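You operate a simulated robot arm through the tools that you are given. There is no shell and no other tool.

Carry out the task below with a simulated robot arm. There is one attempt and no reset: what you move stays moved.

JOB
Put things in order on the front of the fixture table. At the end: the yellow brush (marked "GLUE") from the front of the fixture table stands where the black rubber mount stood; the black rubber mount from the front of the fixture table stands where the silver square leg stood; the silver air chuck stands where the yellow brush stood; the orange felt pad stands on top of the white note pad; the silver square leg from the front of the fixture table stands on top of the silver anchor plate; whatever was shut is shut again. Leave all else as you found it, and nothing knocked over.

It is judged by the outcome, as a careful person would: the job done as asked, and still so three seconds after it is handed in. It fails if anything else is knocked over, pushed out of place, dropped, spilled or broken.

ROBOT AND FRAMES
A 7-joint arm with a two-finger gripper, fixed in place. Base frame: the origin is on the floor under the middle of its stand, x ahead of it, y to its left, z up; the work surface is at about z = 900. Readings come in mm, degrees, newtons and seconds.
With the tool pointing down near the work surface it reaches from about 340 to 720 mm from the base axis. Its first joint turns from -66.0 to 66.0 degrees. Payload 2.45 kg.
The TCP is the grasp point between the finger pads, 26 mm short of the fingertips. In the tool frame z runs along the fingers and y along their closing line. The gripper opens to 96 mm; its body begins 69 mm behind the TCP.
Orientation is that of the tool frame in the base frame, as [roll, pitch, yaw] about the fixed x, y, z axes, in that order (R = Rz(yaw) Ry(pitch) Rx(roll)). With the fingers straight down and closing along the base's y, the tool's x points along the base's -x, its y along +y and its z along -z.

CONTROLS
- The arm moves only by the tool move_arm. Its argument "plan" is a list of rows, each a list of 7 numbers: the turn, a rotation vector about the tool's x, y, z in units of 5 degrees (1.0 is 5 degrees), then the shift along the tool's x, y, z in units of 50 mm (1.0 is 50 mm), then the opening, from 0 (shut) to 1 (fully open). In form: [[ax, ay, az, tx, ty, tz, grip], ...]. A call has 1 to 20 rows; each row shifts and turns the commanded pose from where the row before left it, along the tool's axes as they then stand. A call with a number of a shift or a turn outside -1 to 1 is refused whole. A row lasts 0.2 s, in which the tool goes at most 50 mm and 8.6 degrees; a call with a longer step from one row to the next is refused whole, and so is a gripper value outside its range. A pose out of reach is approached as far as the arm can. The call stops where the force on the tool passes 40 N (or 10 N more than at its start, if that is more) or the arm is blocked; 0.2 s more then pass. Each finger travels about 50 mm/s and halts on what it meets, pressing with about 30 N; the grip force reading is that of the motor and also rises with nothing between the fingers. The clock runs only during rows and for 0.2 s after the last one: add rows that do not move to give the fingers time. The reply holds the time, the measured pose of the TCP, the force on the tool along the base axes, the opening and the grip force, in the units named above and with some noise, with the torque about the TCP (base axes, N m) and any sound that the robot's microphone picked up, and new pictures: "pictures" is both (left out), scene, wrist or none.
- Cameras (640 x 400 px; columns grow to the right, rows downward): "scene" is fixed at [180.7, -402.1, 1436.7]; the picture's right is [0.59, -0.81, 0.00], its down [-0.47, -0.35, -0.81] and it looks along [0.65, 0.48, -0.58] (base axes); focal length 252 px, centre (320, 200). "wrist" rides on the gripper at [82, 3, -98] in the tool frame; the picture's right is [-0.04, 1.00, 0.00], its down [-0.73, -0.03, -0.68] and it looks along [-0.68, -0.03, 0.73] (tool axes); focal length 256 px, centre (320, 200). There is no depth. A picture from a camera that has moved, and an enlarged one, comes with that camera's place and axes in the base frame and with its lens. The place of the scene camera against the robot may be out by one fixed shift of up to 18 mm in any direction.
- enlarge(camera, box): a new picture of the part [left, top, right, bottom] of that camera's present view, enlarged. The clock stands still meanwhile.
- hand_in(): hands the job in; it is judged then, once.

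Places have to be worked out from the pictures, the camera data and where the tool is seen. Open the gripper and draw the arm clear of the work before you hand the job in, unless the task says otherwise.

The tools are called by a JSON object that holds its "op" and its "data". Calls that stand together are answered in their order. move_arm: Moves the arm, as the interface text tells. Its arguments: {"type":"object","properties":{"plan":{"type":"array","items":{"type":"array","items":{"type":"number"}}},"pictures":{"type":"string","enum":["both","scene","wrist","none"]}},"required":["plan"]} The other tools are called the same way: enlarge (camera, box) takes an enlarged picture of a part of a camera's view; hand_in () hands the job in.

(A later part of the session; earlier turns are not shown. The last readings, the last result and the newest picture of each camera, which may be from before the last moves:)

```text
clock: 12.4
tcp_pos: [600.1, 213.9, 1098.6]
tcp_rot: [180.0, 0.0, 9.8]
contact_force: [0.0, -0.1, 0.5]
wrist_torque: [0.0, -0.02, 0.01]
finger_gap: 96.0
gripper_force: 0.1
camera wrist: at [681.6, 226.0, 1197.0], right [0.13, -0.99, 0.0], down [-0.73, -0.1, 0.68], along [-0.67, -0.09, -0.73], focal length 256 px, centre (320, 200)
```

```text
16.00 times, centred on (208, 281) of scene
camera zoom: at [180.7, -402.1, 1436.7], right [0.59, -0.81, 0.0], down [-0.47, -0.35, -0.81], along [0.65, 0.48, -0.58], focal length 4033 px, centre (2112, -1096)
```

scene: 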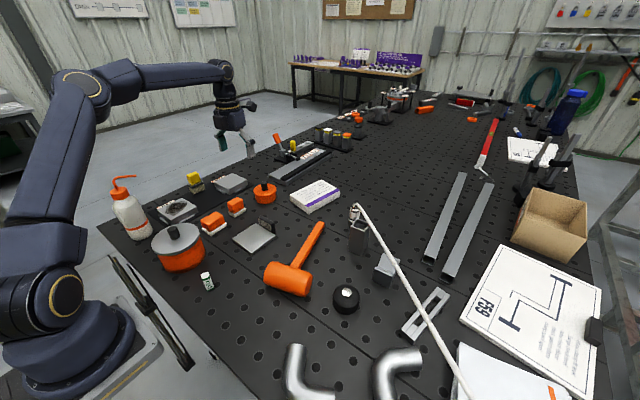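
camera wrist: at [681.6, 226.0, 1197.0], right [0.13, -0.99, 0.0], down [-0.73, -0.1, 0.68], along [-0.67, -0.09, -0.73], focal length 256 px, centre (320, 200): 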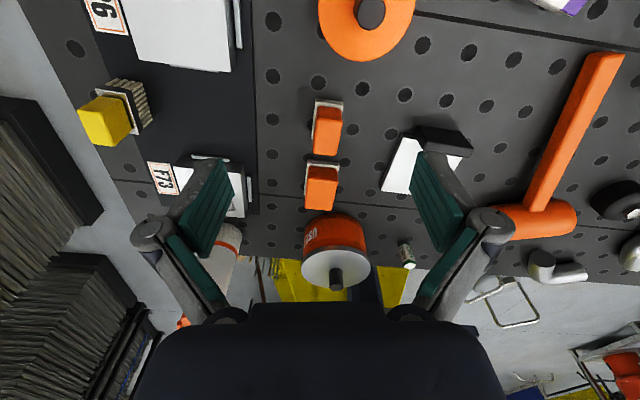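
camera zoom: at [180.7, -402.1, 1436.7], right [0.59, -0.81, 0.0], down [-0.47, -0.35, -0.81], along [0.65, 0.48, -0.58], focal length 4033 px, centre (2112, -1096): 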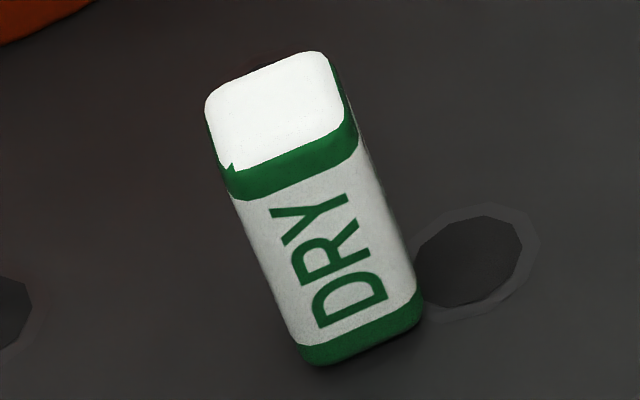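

The blocks have the same build with slightly different sizes, so I'll check the posters and the surroundings for clues.

{"op": "enlarge", "data": {"camera": "scene", "box": [310, 0, 430, 30]}}

{"op": "enlarge", "data": {"camera": "scene", "box": [60, 0, 240, 40]}}

{"op": "enlarge", "data": {"camera": "scene", "box": [540, 0, 640, 60]}}

{"op": "enlarge", "data": {"camera": "scene", "box": [280, 40, 440, 110]}}

{"op": "enlarge", "data": {"camera": "scene", "box": [260, 120, 380, 190]}}

{"op": "enlarge", "data": {"camera": "scene", "box": [500, 180, 600, 270]}}

```text
5.33 times, centred on (370, 15) of scene
camera zoom: at [180.7, -402.1, 1436.7], right [0.59, -0.81, 0.0], down [-0.47, -0.35, -0.81], along [0.65, 0.48, -0.58], focal length 1344 px, centre (53, 1187)
```

zoom: 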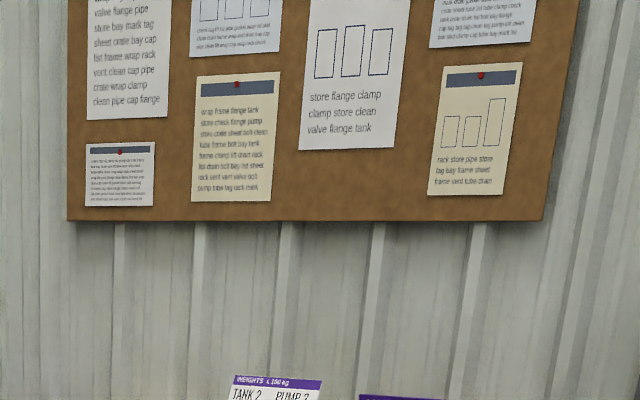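

```text
3.56 times, centred on (150, 20) of scene
camera zoom: at [180.7, -402.1, 1436.7], right [0.59, -0.81, 0.0], down [-0.47, -0.35, -0.81], along [0.65, 0.48, -0.58], focal length 896 px, centre (924, 840)
```

zoom: 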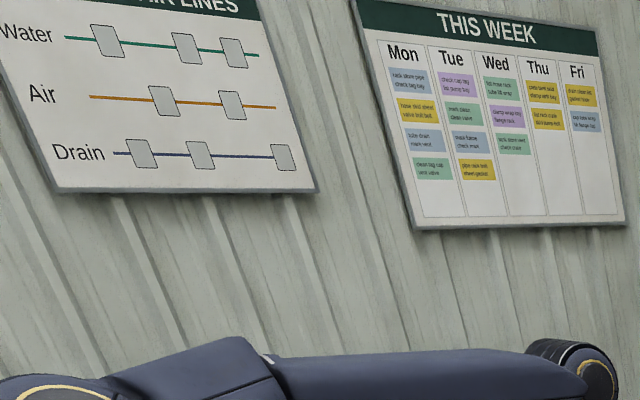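

```text
6.40 times, centred on (590, 30) of scene
camera zoom: at [180.7, -402.1, 1436.7], right [0.59, -0.81, 0.0], down [-0.47, -0.35, -0.81], along [0.65, 0.48, -0.58], focal length 1613 px, centre (-1408, 1288)
```

zoom: 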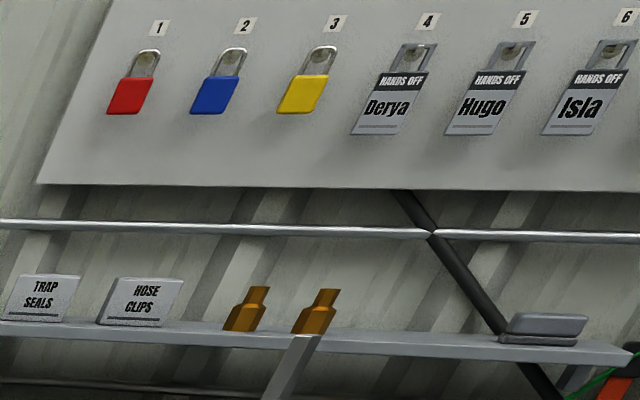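

```text
4.00 times, centred on (360, 75) of scene
camera zoom: at [180.7, -402.1, 1436.7], right [0.59, -0.81, 0.0], down [-0.47, -0.35, -0.81], along [0.65, 0.48, -0.58], focal length 1008 px, centre (160, 700)
```

zoom: 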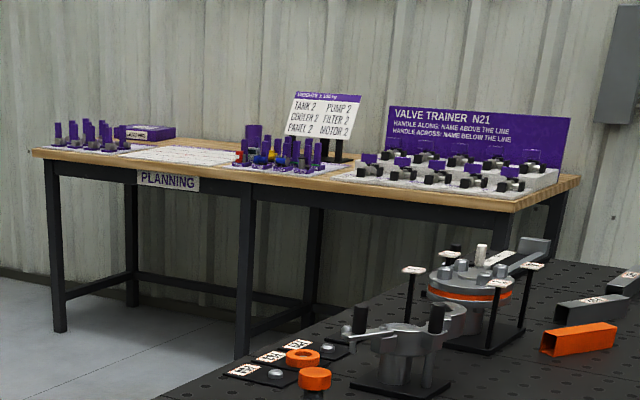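

```text
5.33 times, centred on (320, 155) of scene
camera zoom: at [180.7, -402.1, 1436.7], right [0.59, -0.81, 0.0], down [-0.47, -0.35, -0.81], along [0.65, 0.48, -0.58], focal length 1344 px, centre (320, 440)
```

zoom: 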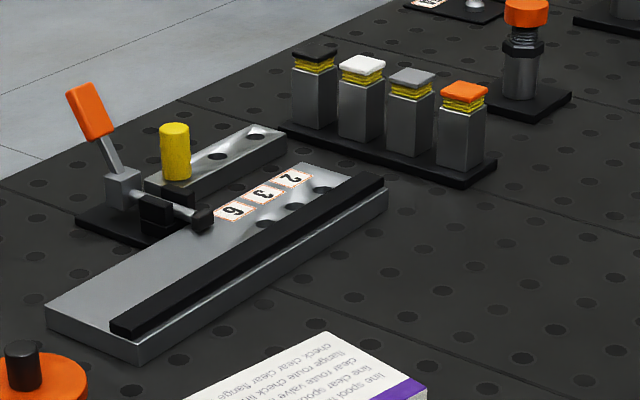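

```text
4.44 times, centred on (550, 225) of scene
camera zoom: at [180.7, -402.1, 1436.7], right [0.59, -0.81, 0.0], down [-0.47, -0.35, -0.81], along [0.65, 0.48, -0.58], focal length 1120 px, centre (-702, 89)
```

zoom: 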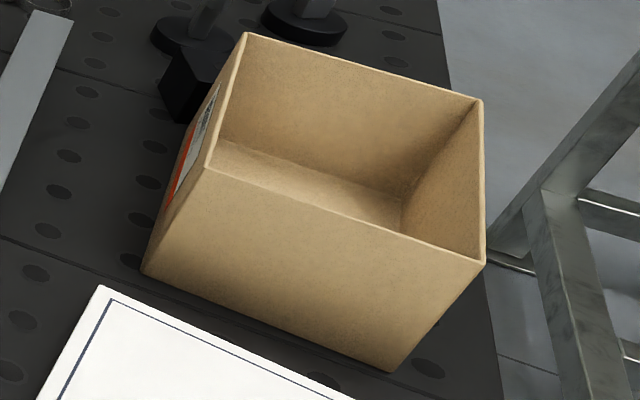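

I'll compare both bases side by side in one frame.

{"op": "enlarge", "data": {"camera": "scene", "box": [205, 205, 245, 235]}}

{"op": "enlarge", "data": {"camera": "scene", "box": [212, 222, 222, 232]}}

{"op": "enlarge", "data": {"camera": "scene", "box": [236, 208, 246, 218]}}

```text
13.33 times, centred on (225, 220) of scene
camera zoom: at [180.7, -402.1, 1436.7], right [0.59, -0.81, 0.0], down [-0.47, -0.35, -0.81], along [0.65, 0.48, -0.58], focal length 3361 px, centre (1587, -67)
```

zoom: 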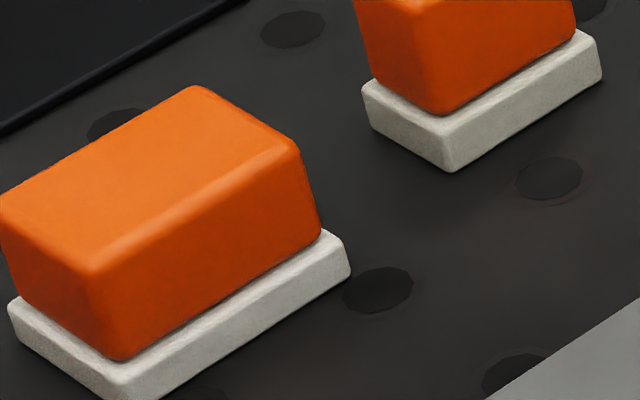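

```text
16.00 times, centred on (217, 227) of scene
camera zoom: at [180.7, -402.1, 1436.7], right [0.59, -0.81, 0.0], down [-0.47, -0.35, -0.81], along [0.65, 0.48, -0.58], focal length 4033 px, centre (1968, -232)
```

zoom: 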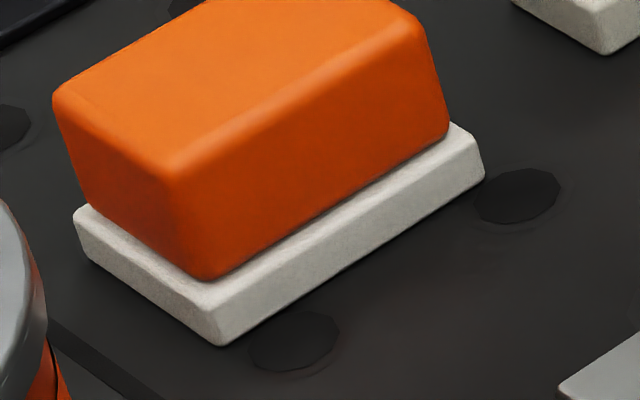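

```text
16.00 times, centred on (241, 213) of scene
camera zoom: at [180.7, -402.1, 1436.7], right [0.59, -0.81, 0.0], down [-0.47, -0.35, -0.81], along [0.65, 0.48, -0.58], focal length 4033 px, centre (1584, -8)
```

zoom: 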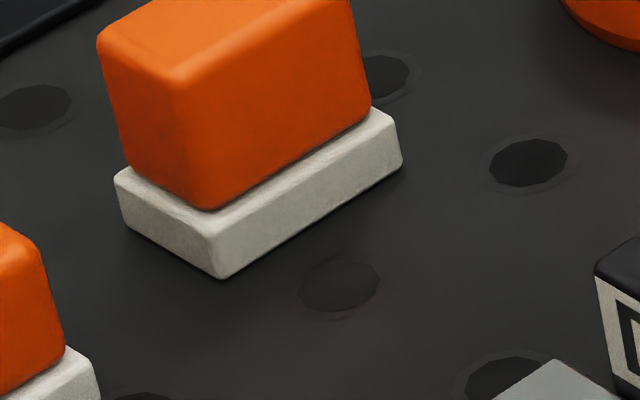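

The bases differ slightly: the near block's base is whiter and thinner, the far block's is thicker, greyer and felt-like. I'll lower the wrist camera toward the blocks to see the texture.

{"op": "move_arm", "data": {"plan": [[0, 0, 0, -0.29, -0.075, 0.44, 1], [0, 0, 0, -0.29, -0.075, 0.44, 1], [0, 0, 0, -0.29, -0.075, 0.44, 1], [0, 0, 0, -0.29, -0.075, 0.44, 1], [0, 0, 0, 0, 0, 0, 1]], "pictures": "wrist"}}

```text
clock: 13.6
tcp_pos: [542.3, 219.6, 1010.8]
tcp_rot: [180.0, 0.0, 10.0]
contact_force: [0.2, 0.7, -0.7]
wrist_torque: [0.0, -0.02, -0.01]
finger_gap: 95.8
gripper_force: 0.1
camera wrist: at [623.7, 232.0, 1108.4], right [0.13, -0.99, 0.0], down [-0.73, -0.1, 0.68], along [-0.67, -0.09, -0.73], focal length 256 px, centre (320, 200)
```

wrist: 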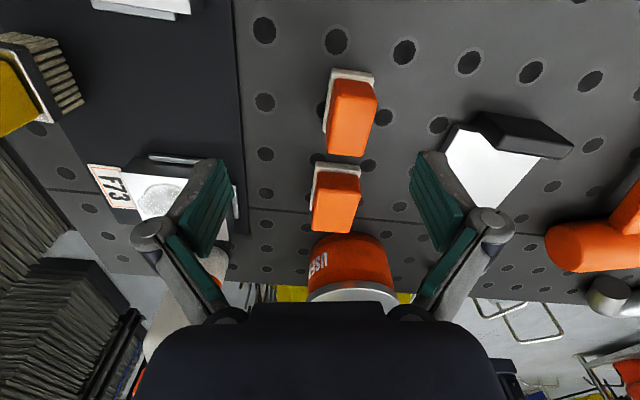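

{"op": "enlarge", "data": {"camera": "wrist", "box": [310, 60, 390, 160]}}

{"op": "enlarge", "data": {"camera": "wrist", "box": [320, 65, 380, 95]}}

{"op": "enlarge", "data": {"camera": "wrist", "box": [305, 155, 365, 185]}}

```text
4.00 times, centred on (350, 110) of wrist
camera zoom: at [623.7, 232.0, 1108.4], right [0.13, -0.99, 0.0], down [-0.73, -0.1, 0.68], along [-0.67, -0.09, -0.73], focal length 1024 px, centre (200, 560)
```

zoom: 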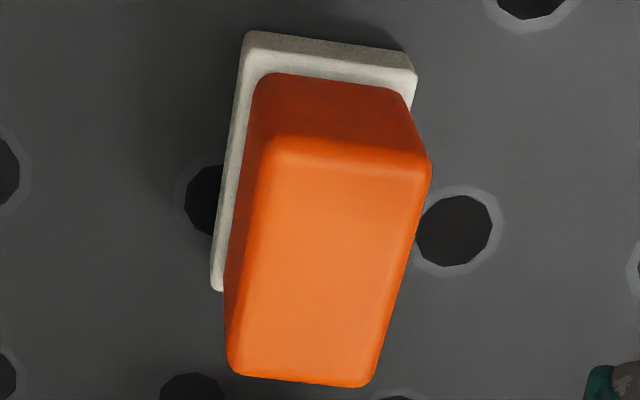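

```text
10.67 times, centred on (350, 80) of wrist
camera zoom: at [623.7, 232.0, 1108.4], right [0.13, -0.99, 0.0], down [-0.73, -0.1, 0.68], along [-0.67, -0.09, -0.73], focal length 2730 px, centre (0, 1480)
```

zoom: 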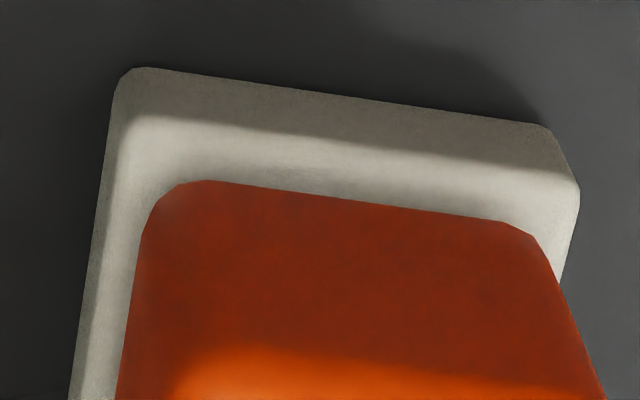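

```text
10.67 times, centred on (335, 170) of wrist
camera zoom: at [623.7, 232.0, 1108.4], right [0.13, -0.99, 0.0], down [-0.73, -0.1, 0.68], along [-0.67, -0.09, -0.73], focal length 2730 px, centre (160, 520)
```

zoom: 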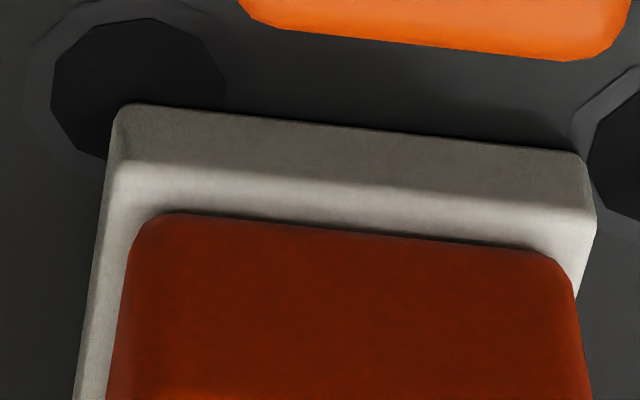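

The far block (near the MARKING BLUE tin) has a thick, beige, woolly felt base, and the near one is a whiter pad. Before deciding, I'll go up and view the chuck, hose and leg area from the +y side.

{"op": "move_arm", "data": {"plan": [[0, 0, 0, 0, 0, -0.9, 1], [0, 0, 0, 0, 0, -0.9, 1], [0, 0, -1, 0, 0, 0, 1], [0, 0, -1, 0, 0, 0, 1], [0, 0, -1, 0, 0, 0, 1], [0, 0, -1, 0, 0, 0, 1], [0, 0, -1, 0, 0, 0, 1], [0, 0, -1, 0, 0, 0, 1], [0, 0, -1, 0, 0, 0, 1], [0, 0, -1, 0, 0, 0, 1], [0, 0, -1, 0, 0, 0, 1], [0, 0, -1, 0, 0, 0, 1], [0, 0, -1, 0, 0, 0, 1], [0, 0, -1, 0, 0, 0, 1], [0, 0, -1, 0, 0, 0, 1], [0, 0, -1, 0, 0, 0, 1], [0, 0, -1, 0, 0, 0, 1], [0, 0, -1, 0, 0, 0, 1]], "pictures": "none"}}

{"op": "move_arm", "data": {"plan": [[0, 0, 0, -0.6, 0.1, 0, 1], [0, 0, 0, -0.6, 0.1, 0, 1], [0, 0, 0, -0.6, 0.1, 0, 1], [0, 0, 0, -0.6, 0.1, 0, 1], [0, 0, 0, -0.6, 0.1, 0, 1], [0, 0, 0, -0.6, 0.1, 0, 1], [0, 0, 0, -0.3, 0.1, 0, 1], [0, 0, 0, 0, 0.1, 0, 1]], "pictures": "both"}}

```text
clock: 17.4
tcp_pos: [540.6, 219.9, 1101.3]
tcp_rot: [-180.0, 0.1, 90.0]
contact_force: [0.1, -0.7, 0.3]
wrist_torque: [-0.02, 0.01, 0.03]
finger_gap: 95.8
gripper_force: 0.0
```

```text
clock: 19.2
tcp_pos: [579.2, 23.2, 1101.5]
tcp_rot: [180.0, 0.1, 90.0]
contact_force: [-0.5, -0.8, 0.1]
wrist_torque: [-0.02, -0.02, -0.01]
finger_gap: 96.2
gripper_force: 0.1
camera wrist: at [583.2, 106.2, 1200.1], right [1.0, -0.04, 0.0], down [-0.03, -0.73, 0.68], along [-0.03, -0.68, -0.73], focal length 256 px, centre (320, 200)
```

scene: 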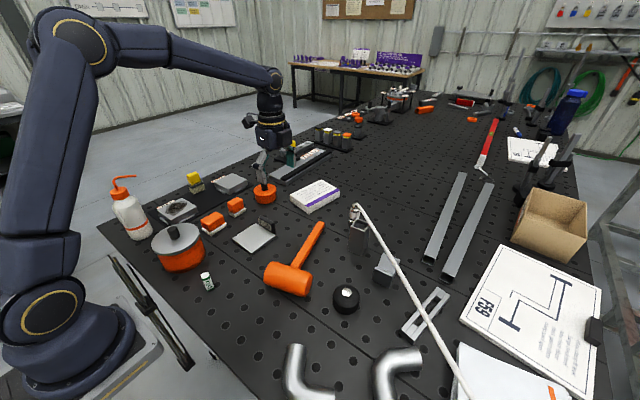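
wrist: 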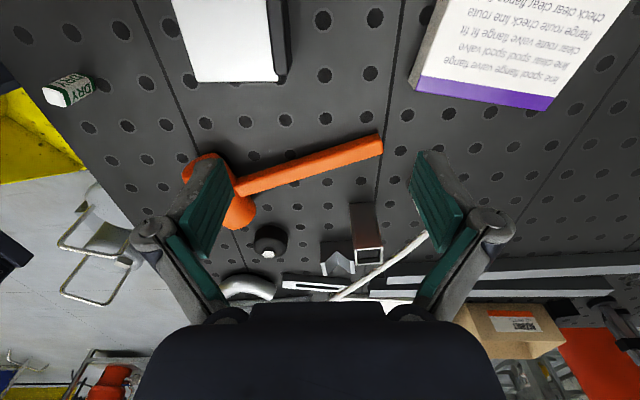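

The chuck is hidden behind a finger, so I'll shift in +x to centre it between the fingers.

{"op": "move_arm", "data": {"plan": [[0, 0, 0, -0.1, 0.5, 0.1, 1], [0, 0, 0, -0.1, 0.5, 0.1, 1], [0, 0, 0, -0.1, 0.5, 0.1, 1], [0, 0, 0, -0.1, 0.5, 0.1, 1], [0, 0, 0, 0, 0, 0, 1]], "pictures": "wrist"}}

```text
clock: 20.4
tcp_pos: [680.9, 4.0, 1081.6]
tcp_rot: [-180.0, 0.0, 90.0]
contact_force: [0.2, 0.1, 0.8]
wrist_torque: [-0.01, 0.01, -0.03]
finger_gap: 95.8
gripper_force: 0.0
camera wrist: at [684.4, 85.9, 1178.9], right [1.0, -0.04, 0.0], down [-0.03, -0.73, 0.68], along [-0.03, -0.68, -0.73], focal length 256 px, centre (320, 200)
```

wrist: 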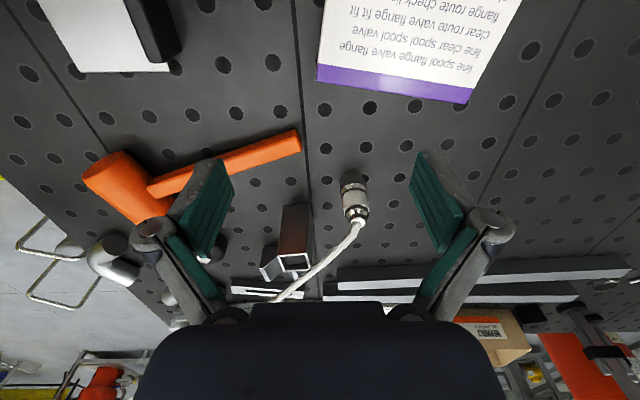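

{"op": "enlarge", "data": {"camera": "wrist", "box": [230, 160, 410, 310]}}

{"op": "enlarge", "data": {"camera": "wrist", "box": [310, 155, 390, 240]}}

```text
2.67 times, centred on (320, 235) of wrist
camera zoom: at [684.4, 85.9, 1178.9], right [1.0, -0.04, 0.0], down [-0.03, -0.73, 0.68], along [-0.03, -0.68, -0.73], focal length 683 px, centre (320, 107)
```

zoom: 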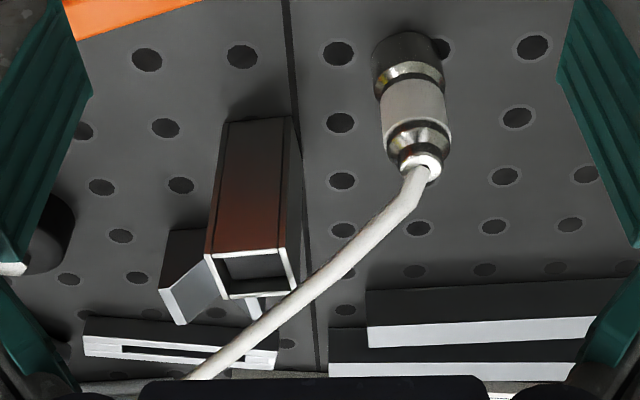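

```text
4.71 times, centred on (350, 198) of wrist
camera zoom: at [684.4, 85.9, 1178.9], right [1.0, -0.04, 0.0], down [-0.03, -0.73, 0.68], along [-0.03, -0.68, -0.73], focal length 1205 px, centre (179, 212)
```

zoom: 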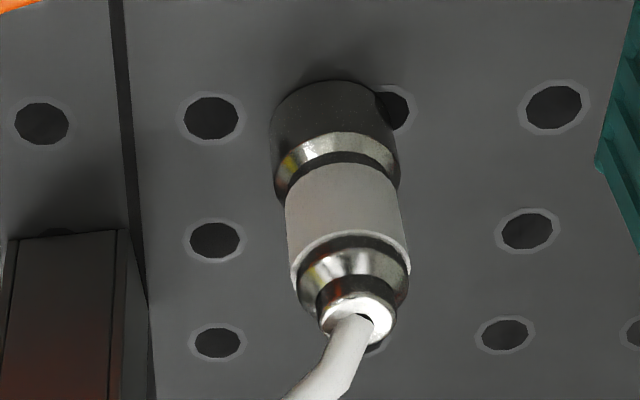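

The chuck stands near (721,−141), about 72 mm tall. The leg is a 40 mm square, about 91 mm tall, centred near (640,−202). The hose runs elevated past the leg's corner, so I'll move right to see where it goes.

{"op": "move_arm", "data": {"plan": [[0, 0, 0, 0, 0, -0.6, 1], [0, 0, 0, 0, 0, -0.6, 1], [0, 0, 0, 0, 0, -0.6, 1], [0, 0, 0, -0.5, -0.45, 0, 1], [0, 0, 0, -0.5, -0.45, 0, 1], [0, 0, 0, -0.5, -0.45, 0, 1], [0, 0, 0, -0.5, -0.45, 0, 1], [0, 0, 0, -0.5, -0.45, 0, 1], [0, 0, 0, -0.5, -0.45, 0, 1], [0, 0, 0, -0.5, -0.45, 0, 1], [0, 0, 0, -0.5, -0.45, 0, 1], [0, 0, 0, -0.5, -0.3, 0, 1], [0, 0, 0, 0, 0, 0, 1]], "pictures": "both"}}

```text
clock: 23.2
tcp_pos: [601.8, -191.9, 1194.7]
tcp_rot: [-180.0, 0.0, 90.0]
contact_force: [0.1, 0.1, 1.5]
wrist_torque: [-0.01, 0.0, 0.01]
finger_gap: 96.0
gripper_force: 0.0
out of reach, approached as far as the arm can: row 3, 4, 5, 6, 7, 8, 9, 10
camera wrist: at [604.7, -109.5, 1293.2], right [1.0, -0.04, 0.0], down [-0.03, -0.73, 0.68], along [-0.03, -0.68, -0.73], focal length 256 px, centre (320, 200)
```

scene: 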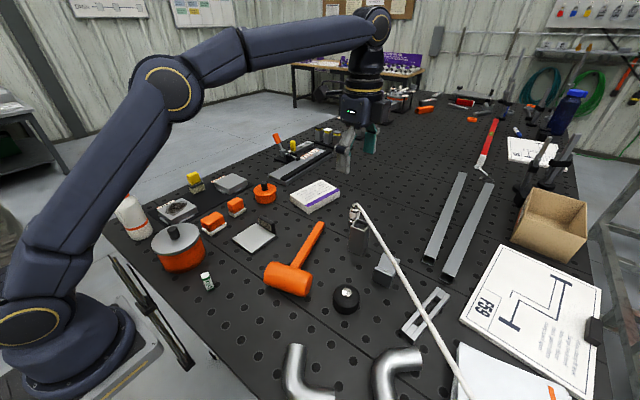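
wrist: 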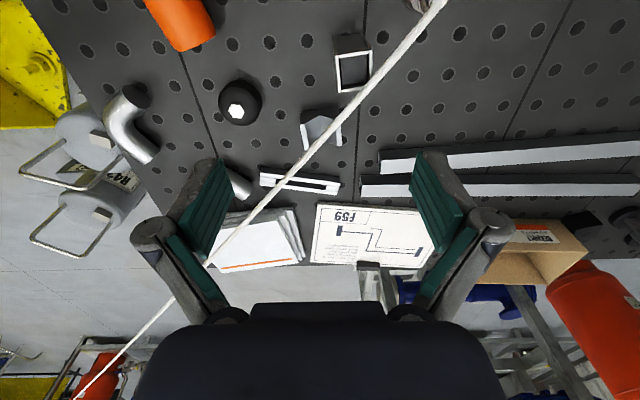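

The hose runs elevated (about z 1000) from the chuck past the leg's corner toward the far right. I'll zoom here to refine the positions of the leg, mount and hose.

{"op": "enlarge", "data": {"camera": "wrist", "box": [200, 0, 460, 162]}}

{"op": "enlarge", "data": {"camera": "wrist", "box": [310, 20, 420, 120]}}

{"op": "enlarge", "data": {"camera": "wrist", "box": [205, 65, 285, 140]}}

```text
2.46 times, centred on (330, 81) of wrist
camera zoom: at [604.7, -109.5, 1293.2], right [1.0, -0.04, 0.0], down [-0.03, -0.73, 0.68], along [-0.03, -0.68, -0.73], focal length 630 px, centre (295, 493)
```

zoom: 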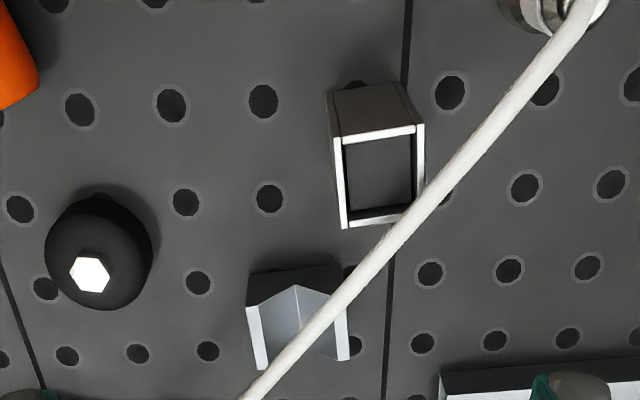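

```text
4.00 times, centred on (365, 70) of wrist
camera zoom: at [604.7, -109.5, 1293.2], right [1.0, -0.04, 0.0], down [-0.03, -0.73, 0.68], along [-0.03, -0.68, -0.73], focal length 1024 px, centre (140, 720)
```

zoom: 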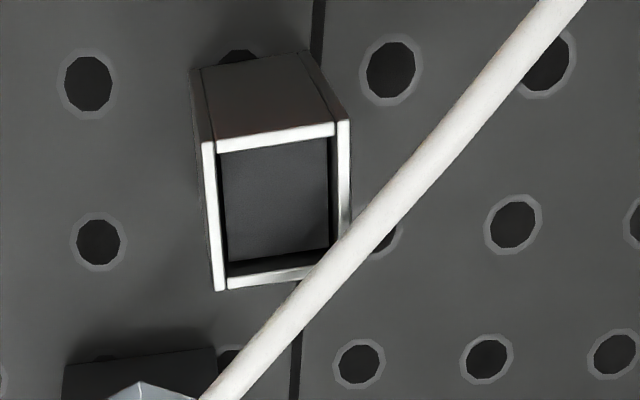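

```text
5.33 times, centred on (245, 102) of wrist
camera zoom: at [604.7, -109.5, 1293.2], right [1.0, -0.04, 0.0], down [-0.03, -0.73, 0.68], along [-0.03, -0.68, -0.73], focal length 1365 px, centre (720, 720)
```

zoom: 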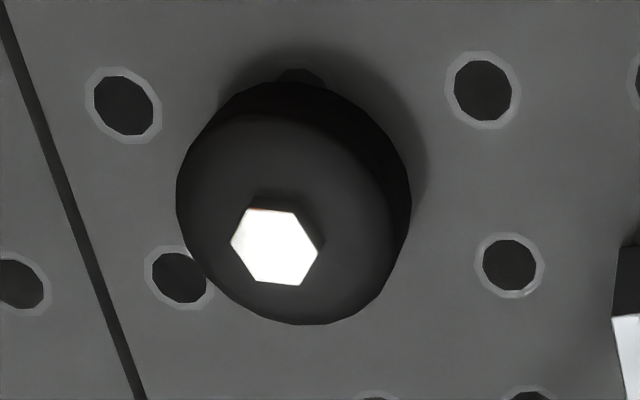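

The leg's centre is at about (639.5,−201), yaw ≈ 6°, with its top at z ≈ 991. The hose passes directly over its −y/+x corner, so I'll approach with a tilted gripper from the robot side, beneath the hose. First I'll back off and turn the tool to yaw ≈ 6°.

{"op": "move_arm", "data": {"plan": [[0, 0, 0, 0, -0.68, 0.43, 1], [0, 0, 0, 0, -0.68, 0.43, 1], [0, 0, 0, 0, -0.68, 0.43, 1], [0, 0, 1, 0, 0, 0, 1], [0, 0, 1, 0, 0, 0, 1], [0, 0, 1, 0, 0, 0, 1], [0, 0, 1, 0, 0, 0, 1], [0, 0, 1, 0, 0, 0, 1], [0, 0, 1, 0, 0, 0, 1], [0, 0, 1, 0, 0, 0, 1], [0, 0, 1, 0, 0, 0, 1], [0, 0, 1, 0, 0, 0, 1], [0, 0, 1, 0, 0, 0, 1], [0, 0, 1, 0, 0, 0, 1], [0, 0, 1, 0, 0, 0, 1], [0, 0, 1, 0, 0, 0, 1], [0, 0, 1, 0, 0, 0, 1], [0, 0, 1, 0, 0, 0, 1], [0, 0, 1, 0, 0, 0, 1], [0, 0, 0.8, 0, 0, 0, 1]], "pictures": "both"}}

```text
clock: 27.4
tcp_pos: [500.0, -191.8, 1129.0]
tcp_rot: [-180.0, 0.0, 5.9]
contact_force: [-0.5, -0.5, 0.2]
wrist_torque: [-0.03, -0.01, 0.01]
finger_gap: 96.0
gripper_force: 0.1
camera wrist: at [581.2, -186.8, 1228.0], right [0.06, -1.0, 0.0], down [-0.73, -0.05, 0.68], along [-0.68, -0.04, -0.73], focal length 256 px, centre (320, 200)
```

scene: 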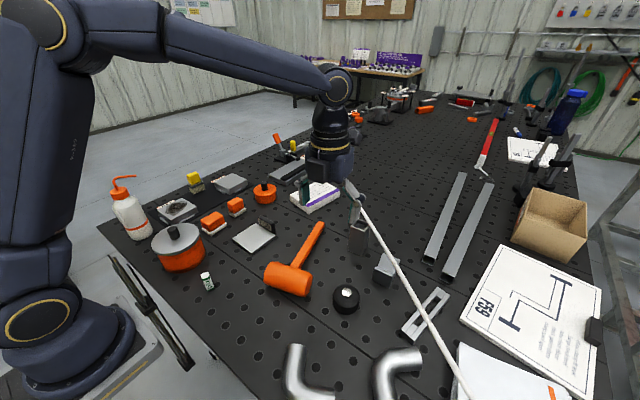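
wrist: 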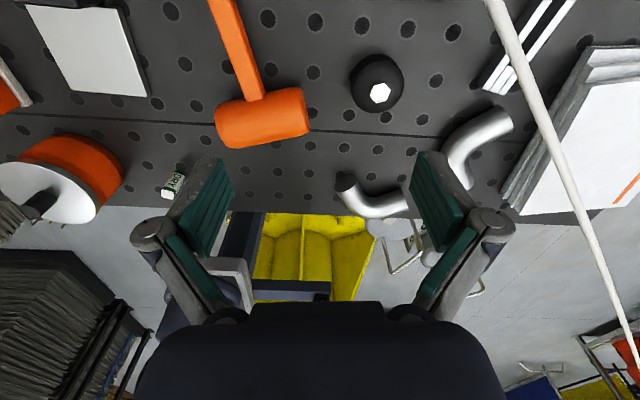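

The tool is at yaw 5.9°. I'll enlarge the mount here to measure it before tilting.

{"op": "enlarge", "data": {"camera": "wrist", "box": [335, 40, 425, 125]}}

{"op": "enlarge", "data": {"camera": "wrist", "box": [0, 0, 220, 140]}}

{"op": "enlarge", "data": {"camera": "scene", "box": [290, 150, 400, 240]}}

```text
4.71 times, centred on (380, 82) of wrist
camera zoom: at [581.2, -186.8, 1228.0], right [0.06, -1.0, 0.0], down [-0.73, -0.05, 0.68], along [-0.68, -0.04, -0.73], focal length 1205 px, centre (38, 753)
```

zoom: 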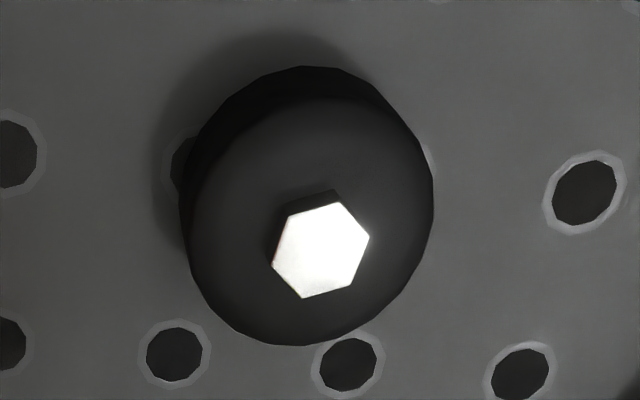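

```text
2.86 times, centred on (110, 70) of wrist
camera zoom: at [581.2, -186.8, 1228.0], right [0.06, -1.0, 0.0], down [-0.73, -0.05, 0.68], along [-0.68, -0.04, -0.73], focal length 731 px, centre (920, 571)
```

zoom: 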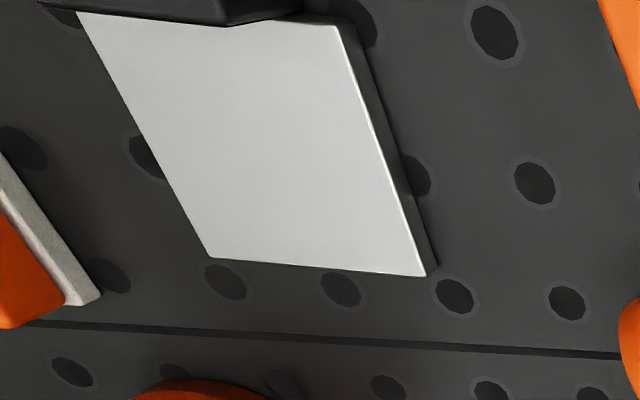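

```text
4.44 times, centred on (345, 195) of scene
camera zoom: at [180.7, -402.1, 1436.7], right [0.59, -0.81, 0.0], down [-0.47, -0.35, -0.81], along [0.65, 0.48, -0.58], focal length 1120 px, centre (209, 222)
```

zoom: 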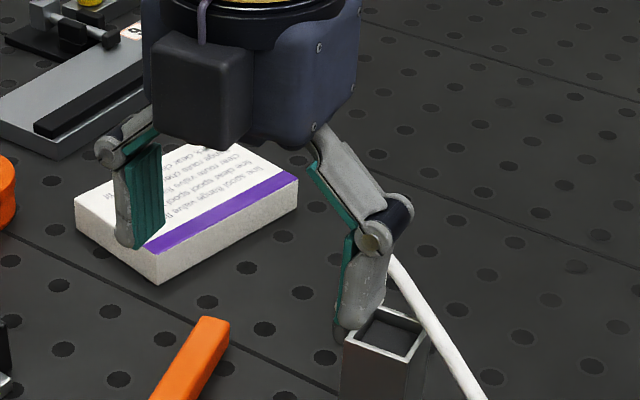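

The mount centre is ≈ (484.7,−256.5), about 61 mm in diameter and 53 mm tall. The plate top spans about x 447–532, y 18–107. Now I'll tilt the tool 50° about its closing axis in free space.

{"op": "move_arm", "data": {"plan": [[0, 1, 0, 0, 0, 0, 0.75], [0, 1, 0, 0, 0, 0, 0.75], [0, 1, 0, 0, 0, 0, 0.75], [0, 1, 0, 0, 0, 0, 0.75], [0, 1, 0, 0, 0, 0, 0.75], [0, 1, 0, 0, 0, 0, 0.75], [0, 1, 0, 0, 0, 0, 0.75], [0, 1, 0, 0, 0, 0, 0.75], [0, 1, 0, 0, 0, 0, 0.75], [0, 1, 0, 0, 0, 0, 0.75], [0, 0, 0, 0, 0, 0, 0.75]], "pictures": "both"}}

```text
clock: 29.8
tcp_pos: [500.7, -193.1, 1129.5]
tcp_rot: [179.9, -50.1, 6.0]
contact_force: [0.7, -0.4, -0.2]
wrist_torque: [0.04, 0.0, -0.03]
finger_gap: 72.1
gripper_force: 0.0
camera wrist: at [477.4, -197.7, 1254.9], right [0.08, -1.0, -0.03], down [-0.99, -0.07, -0.13], along [0.12, 0.04, -0.99], focal length 256 px, centre (320, 200)
```

scene: 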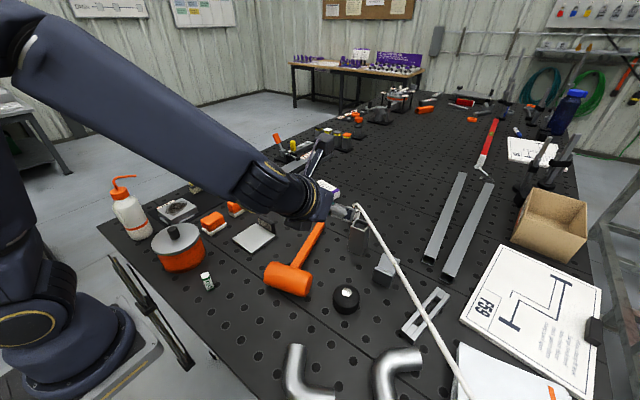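
wrist: 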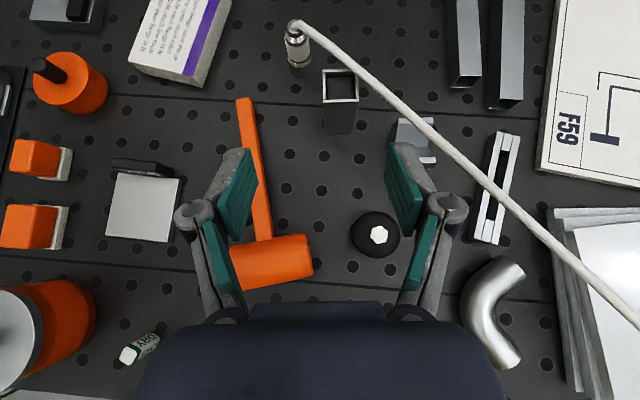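

The tilt works and gives a nearly overhead map. I'll zoom on the leg, hose and chuck.

{"op": "enlarge", "data": {"camera": "wrist", "box": [270, 10, 450, 150]}}

{"op": "enlarge", "data": {"camera": "wrist", "box": [0, 0, 240, 150]}}

```text
2.86 times, centred on (360, 80) of wrist
camera zoom: at [477.4, -197.7, 1254.9], right [0.08, -1.0, -0.03], down [-0.99, -0.07, -0.13], along [0.12, 0.04, -0.99], focal length 731 px, centre (206, 543)
```

zoom: 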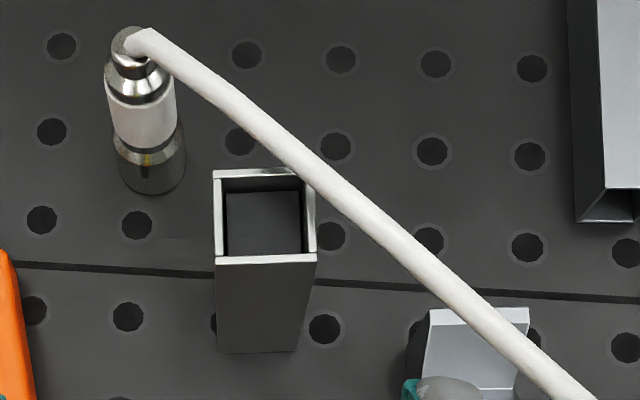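

```text
2.67 times, centred on (120, 75) of wrist
camera zoom: at [477.4, -197.7, 1254.9], right [0.08, -1.0, -0.03], down [-0.99, -0.07, -0.13], along [0.12, 0.04, -0.99], focal length 683 px, centre (853, 533)
```

zoom: 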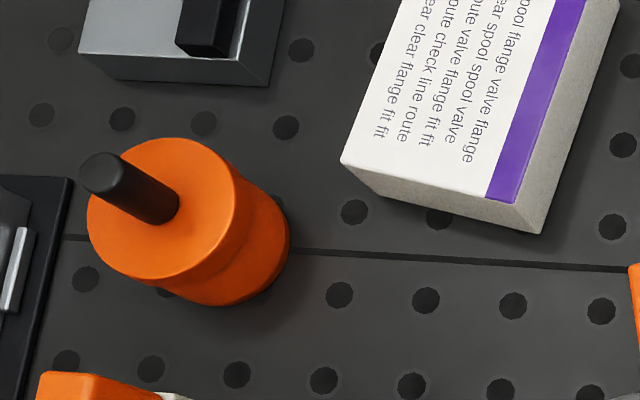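

The leg centre is confirmed at ≈ (639,−200), with the hose just above its far-right corner. I'll move to a standoff behind the leg along the tilted tool axis.

{"op": "move_arm", "data": {"plan": [[0, 0, 0, -0.25, 0.1065, 0.55, 0.75], [0, 0, 0, -0.25, 0.1065, 0.55, 0.75], [0, 0, 0, -0.25, 0.1065, 0.55, 0.75], [0, 0, 0, -0.25, 0.1065, 0.55, 0.75], [0, 0, 0, 0, 0, 0, 0.75]], "pictures": "both"}}

```text
clock: 31.0
tcp_pos: [552.6, -208.4, 1017.5]
tcp_rot: [-179.9, -50.0, 6.0]
contact_force: [-0.3, 0.1, 1.1]
wrist_torque: [0.01, 0.01, 0.01]
finger_gap: 71.9
gripper_force: 0.0
camera wrist: at [530.8, -213.9, 1144.7], right [0.08, -1.0, -0.03], down [-0.99, -0.07, -0.13], along [0.12, 0.04, -0.99], focal length 256 px, centre (320, 200)
```

scene: 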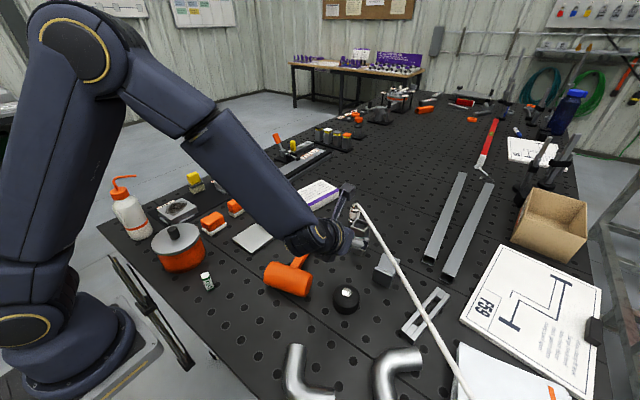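
wrist: 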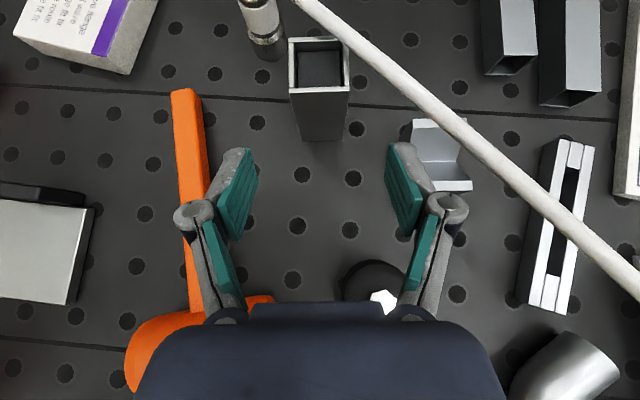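

Aligned: the leg sits between the open fingers. I'll check clearances in the scene view before sliding in.

{"op": "enlarge", "data": {"camera": "scene", "box": [250, 170, 450, 320]}}

{"op": "enlarge", "data": {"camera": "wrist", "box": [220, 0, 460, 150]}}

```text
2.67 times, centred on (350, 245) of scene
camera zoom: at [180.7, -402.1, 1436.7], right [0.59, -0.81, 0.0], down [-0.47, -0.35, -0.81], along [0.65, 0.48, -0.58], focal length 672 px, centre (240, 80)
```

zoom: 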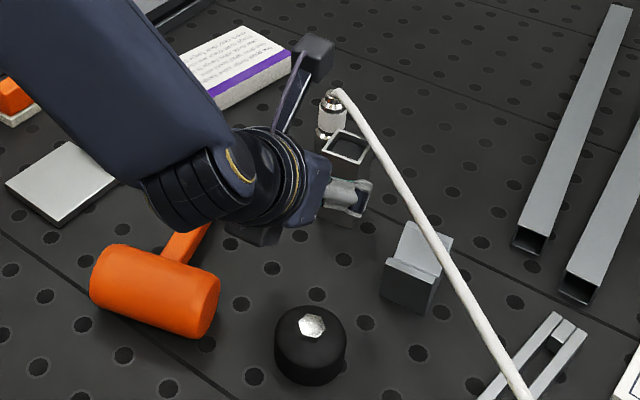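

```text
2.67 times, centred on (340, 75) of wrist
camera zoom: at [530.8, -213.9, 1144.7], right [0.08, -1.0, -0.03], down [-0.99, -0.07, -0.13], along [0.12, 0.04, -0.99], focal length 683 px, centre (267, 533)
```

zoom: 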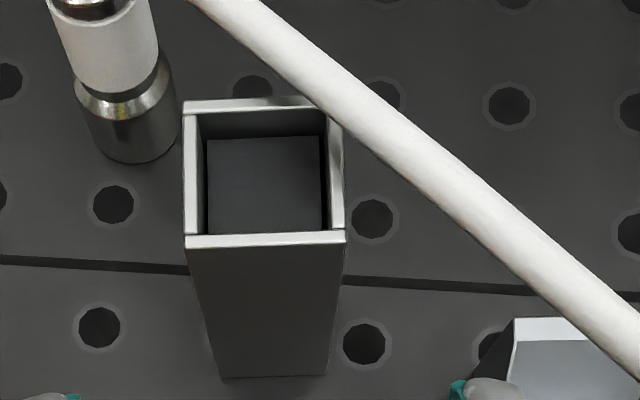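

Clear. I'll advance along the tool axis to bring the fingers either side of the leg at z ≈ 950.

{"op": "move_arm", "data": {"plan": [[0, 0, 0, 0.0125, 0, 0.365, 0.75], [0, 0, 0, 0.0125, 0, 0.365, 0.75], [0, 0, 0, 0.0125, 0, 0.365, 0.75], [0, 0, 0, 0.0125, 0, 0.365, 0.75], [0, 0, 0, 0.0125, 0, 0.365, 0.75], [0, 0, 0, 0.0125, 0, 0.365, 0.75], [0, 0, 0, 0, 0, 0, 0.75]], "pictures": "both"}}

```text
clock: 32.6
tcp_pos: [638.2, -197.6, 951.7]
tcp_rot: [180.0, -50.0, 6.0]
contact_force: [0.3, -0.2, -0.9]
wrist_torque: [0.02, 0.0, 0.03]
finger_gap: 72.1
gripper_force: 0.0
camera wrist: at [616.4, -204.3, 1077.3], right [0.08, -1.0, -0.03], down [-0.99, -0.07, -0.13], along [0.12, 0.04, -0.99], focal length 256 px, centre (320, 200)
```

scene: 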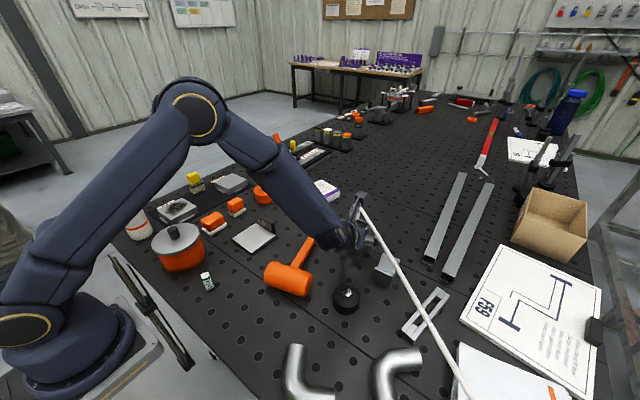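
wrist: 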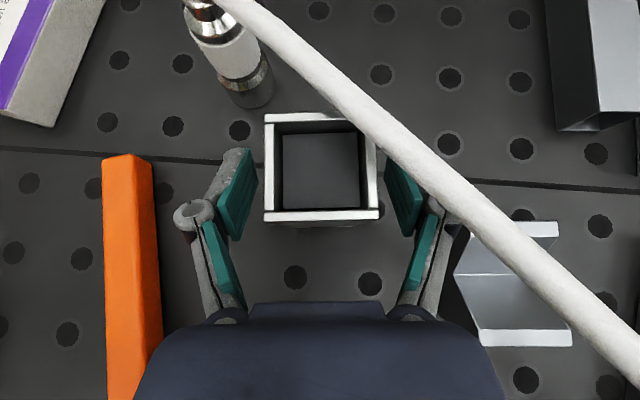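

The fingers straddle the leg with no contact. Closing the grip now.

{"op": "move_arm", "data": {"plan": [[0, 0, 0, 0, 0, 0, 0.3], [0, 0, 0, 0, 0, 0, 0.3], [0, 0, 0, 0, 0, 0, 0.3], [0, 0, 0, 0, 0, 0, 0.3], [0, 0, 0, 0, 0, 0, 0.3]], "pictures": "wrist"}}

```text
clock: 33.8
tcp_pos: [639.0, -198.7, 950.8]
tcp_rot: [-180.0, -50.1, 6.0]
contact_force: [0.3, 0.0, -0.5]
wrist_torque: [-0.1, 0.0, 0.04]
finger_gap: 39.5
gripper_force: 30.0
camera wrist: at [616.1, -204.5, 1077.5], right [0.08, -1.0, -0.03], down [-0.99, -0.07, -0.13], along [0.12, 0.04, -0.99], focal length 256 px, centre (320, 200)
```

wrist: 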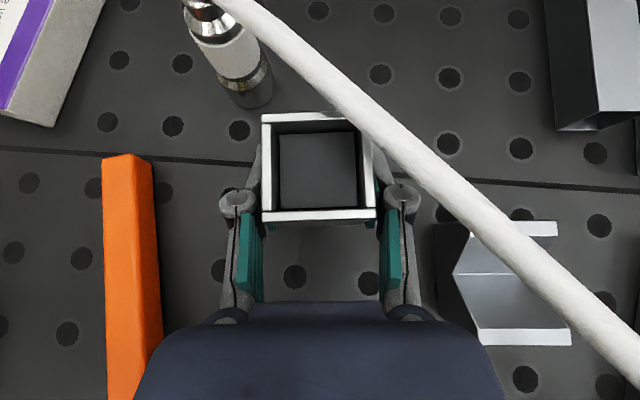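

Gripped at 39.5 mm. I'll lift 2 mm, slide the leg out away from the hose (−x, +y), then lift it straight up.

{"op": "move_arm", "data": {"plan": [[0, 0, 0, 0.031, 0, -0.026, 0.3], [0, 0, 0, -0.0415, -0.077, -0.0495, 0.3], [0, 0, 0, -0.083, -0.1545, -0.099, 0.3], [0, 0, 0, -0.083, -0.1545, -0.099, 0.3], [0, 0, 0, -0.083, -0.1545, -0.099, 0.3], [0, 0, 0, -0.0415, -0.077, -0.0495, 0.3], [0, 0, 0, 0, 0, 0, 0.3]], "pictures": "both"}}

```text
clock: 35.4
tcp_pos: [610.0, -172.3, 955.8]
tcp_rot: [180.0, -50.1, 6.0]
contact_force: [0.3, 0.1, -1.5]
wrist_torque: [0.02, -0.05, 0.01]
finger_gap: 39.7
gripper_force: 30.1
camera wrist: at [587.7, -176.3, 1080.8], right [0.08, -1.0, -0.03], down [-0.99, -0.07, -0.13], along [0.12, 0.04, -0.99], focal length 256 px, centre (320, 200)
```

scene: 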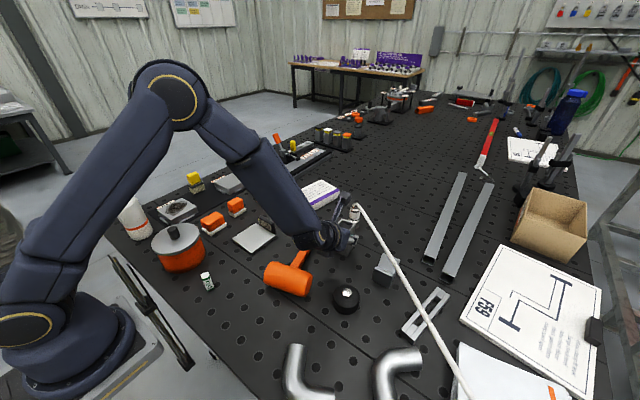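
wrist: 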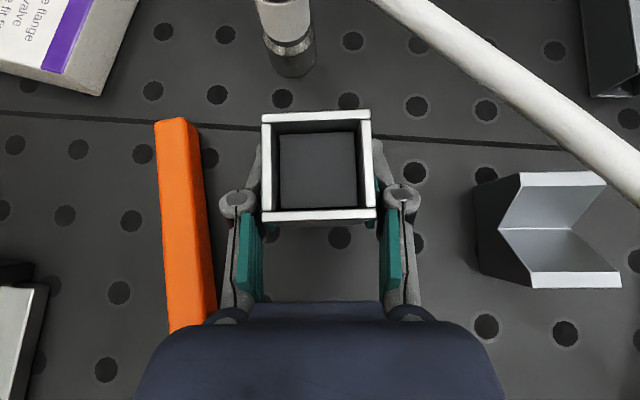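

The leg is clear of the hose and everything else is undisturbed. I'll lift and carry it over the anchor plate.

{"op": "move_arm", "data": {"plan": [[0, 0, 0, 0.37, 0, -0.311, 0.3], [0, 0, 0, 0.37, 0, -0.311, 0.3], [0, 0, 0, 0.37, 0, -0.311, 0.3], [0, 0, 0, 0.37, 0, -0.311, 0.3], [0, 0, 0, 0.37, 0, -0.311, 0.3], [0, 0, 0, 0.37, 0, -0.311, 0.3], [0, 0, 0, -0.122, -0.492, -0.145, 0.3], [0, 0, 0, -0.122, -0.492, -0.145, 0.3], [0, 0, 0, -0.122, -0.492, -0.145, 0.3], [0, 0, 0, -0.122, -0.492, -0.145, 0.3], [0, 0, 0, -0.122, -0.492, -0.145, 0.3], [0, 0, 0, -0.122, -0.492, -0.145, 0.3], [0, 0, 0, -0.122, -0.492, -0.145, 0.3], [0, 0, 0, -0.122, -0.492, -0.145, 0.3], [0, 0, 0, -0.122, -0.492, -0.145, 0.3], [0, 0, 0, -0.122, -0.492, -0.145, 0.3], [0, 0, 0, 0, 0, 0, 0.3]], "pictures": "both"}}

```text
clock: 39.0
tcp_pos: [490.0, 63.0, 1099.6]
tcp_rot: [-179.9, -50.0, 6.0]
contact_force: [-0.2, -0.5, -1.9]
wrist_torque: [0.03, 0.02, 0.03]
finger_gap: 39.8
gripper_force: 29.9
out of reach, approached as far as the arm can: row 15
camera wrist: at [466.3, 58.1, 1224.9], right [0.08, -1.0, -0.03], down [-0.99, -0.07, -0.13], along [0.12, 0.04, -0.99], focal length 256 px, centre (320, 200)
```

scene: 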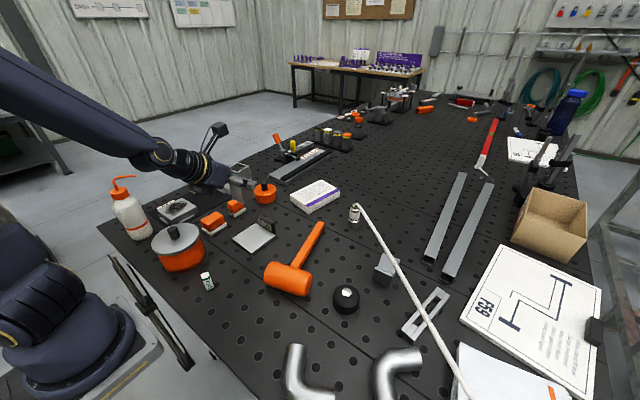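
wrist: 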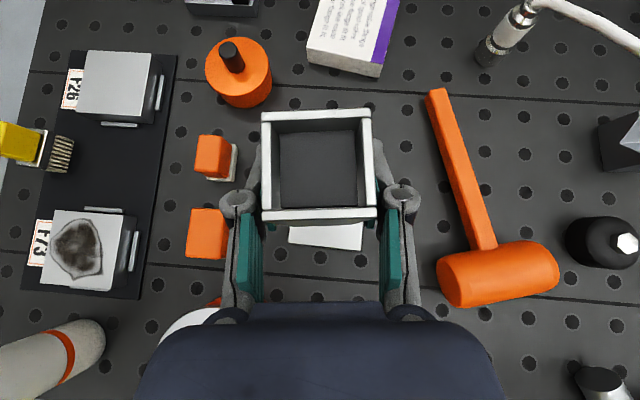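

The leg is above the plate. I'll zoom to verify the plate's near edge against the leg.

{"op": "enlarge", "data": {"camera": "wrist", "box": [230, 190, 410, 300]}}

{"op": "enlarge", "data": {"camera": "scene", "box": [150, 140, 330, 280]}}

```text
3.56 times, centred on (320, 245) of wrist
camera zoom: at [466.3, 58.1, 1224.9], right [0.08, -1.0, -0.03], down [-0.99, -0.07, -0.13], along [0.12, 0.04, -0.99], focal length 910 px, centre (320, 40)
```

zoom: 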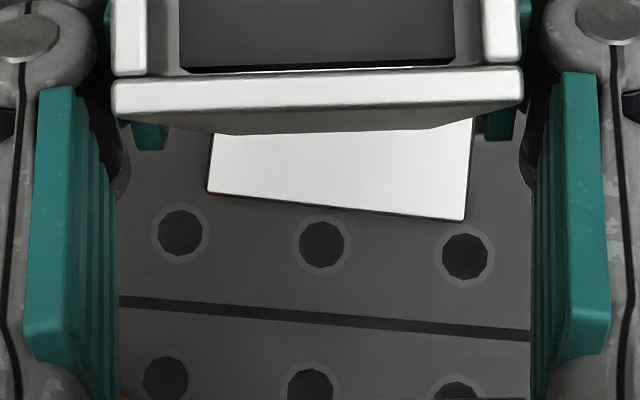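

```text
2.86 times, centred on (240, 210) of scene
camera zoom: at [180.7, -402.1, 1436.7], right [0.59, -0.81, 0.0], down [-0.47, -0.35, -0.81], along [0.65, 0.48, -0.58], focal length 720 px, centre (549, 171)
```

zoom: 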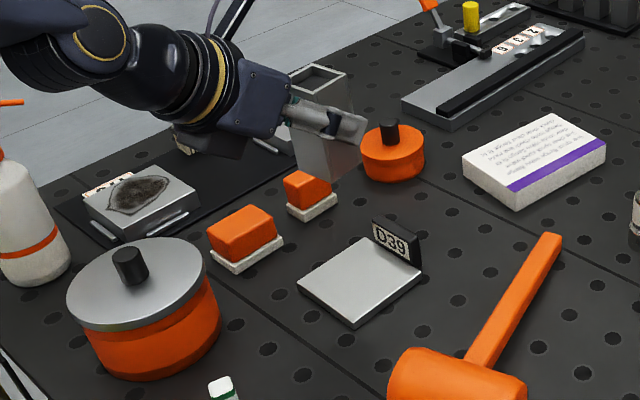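

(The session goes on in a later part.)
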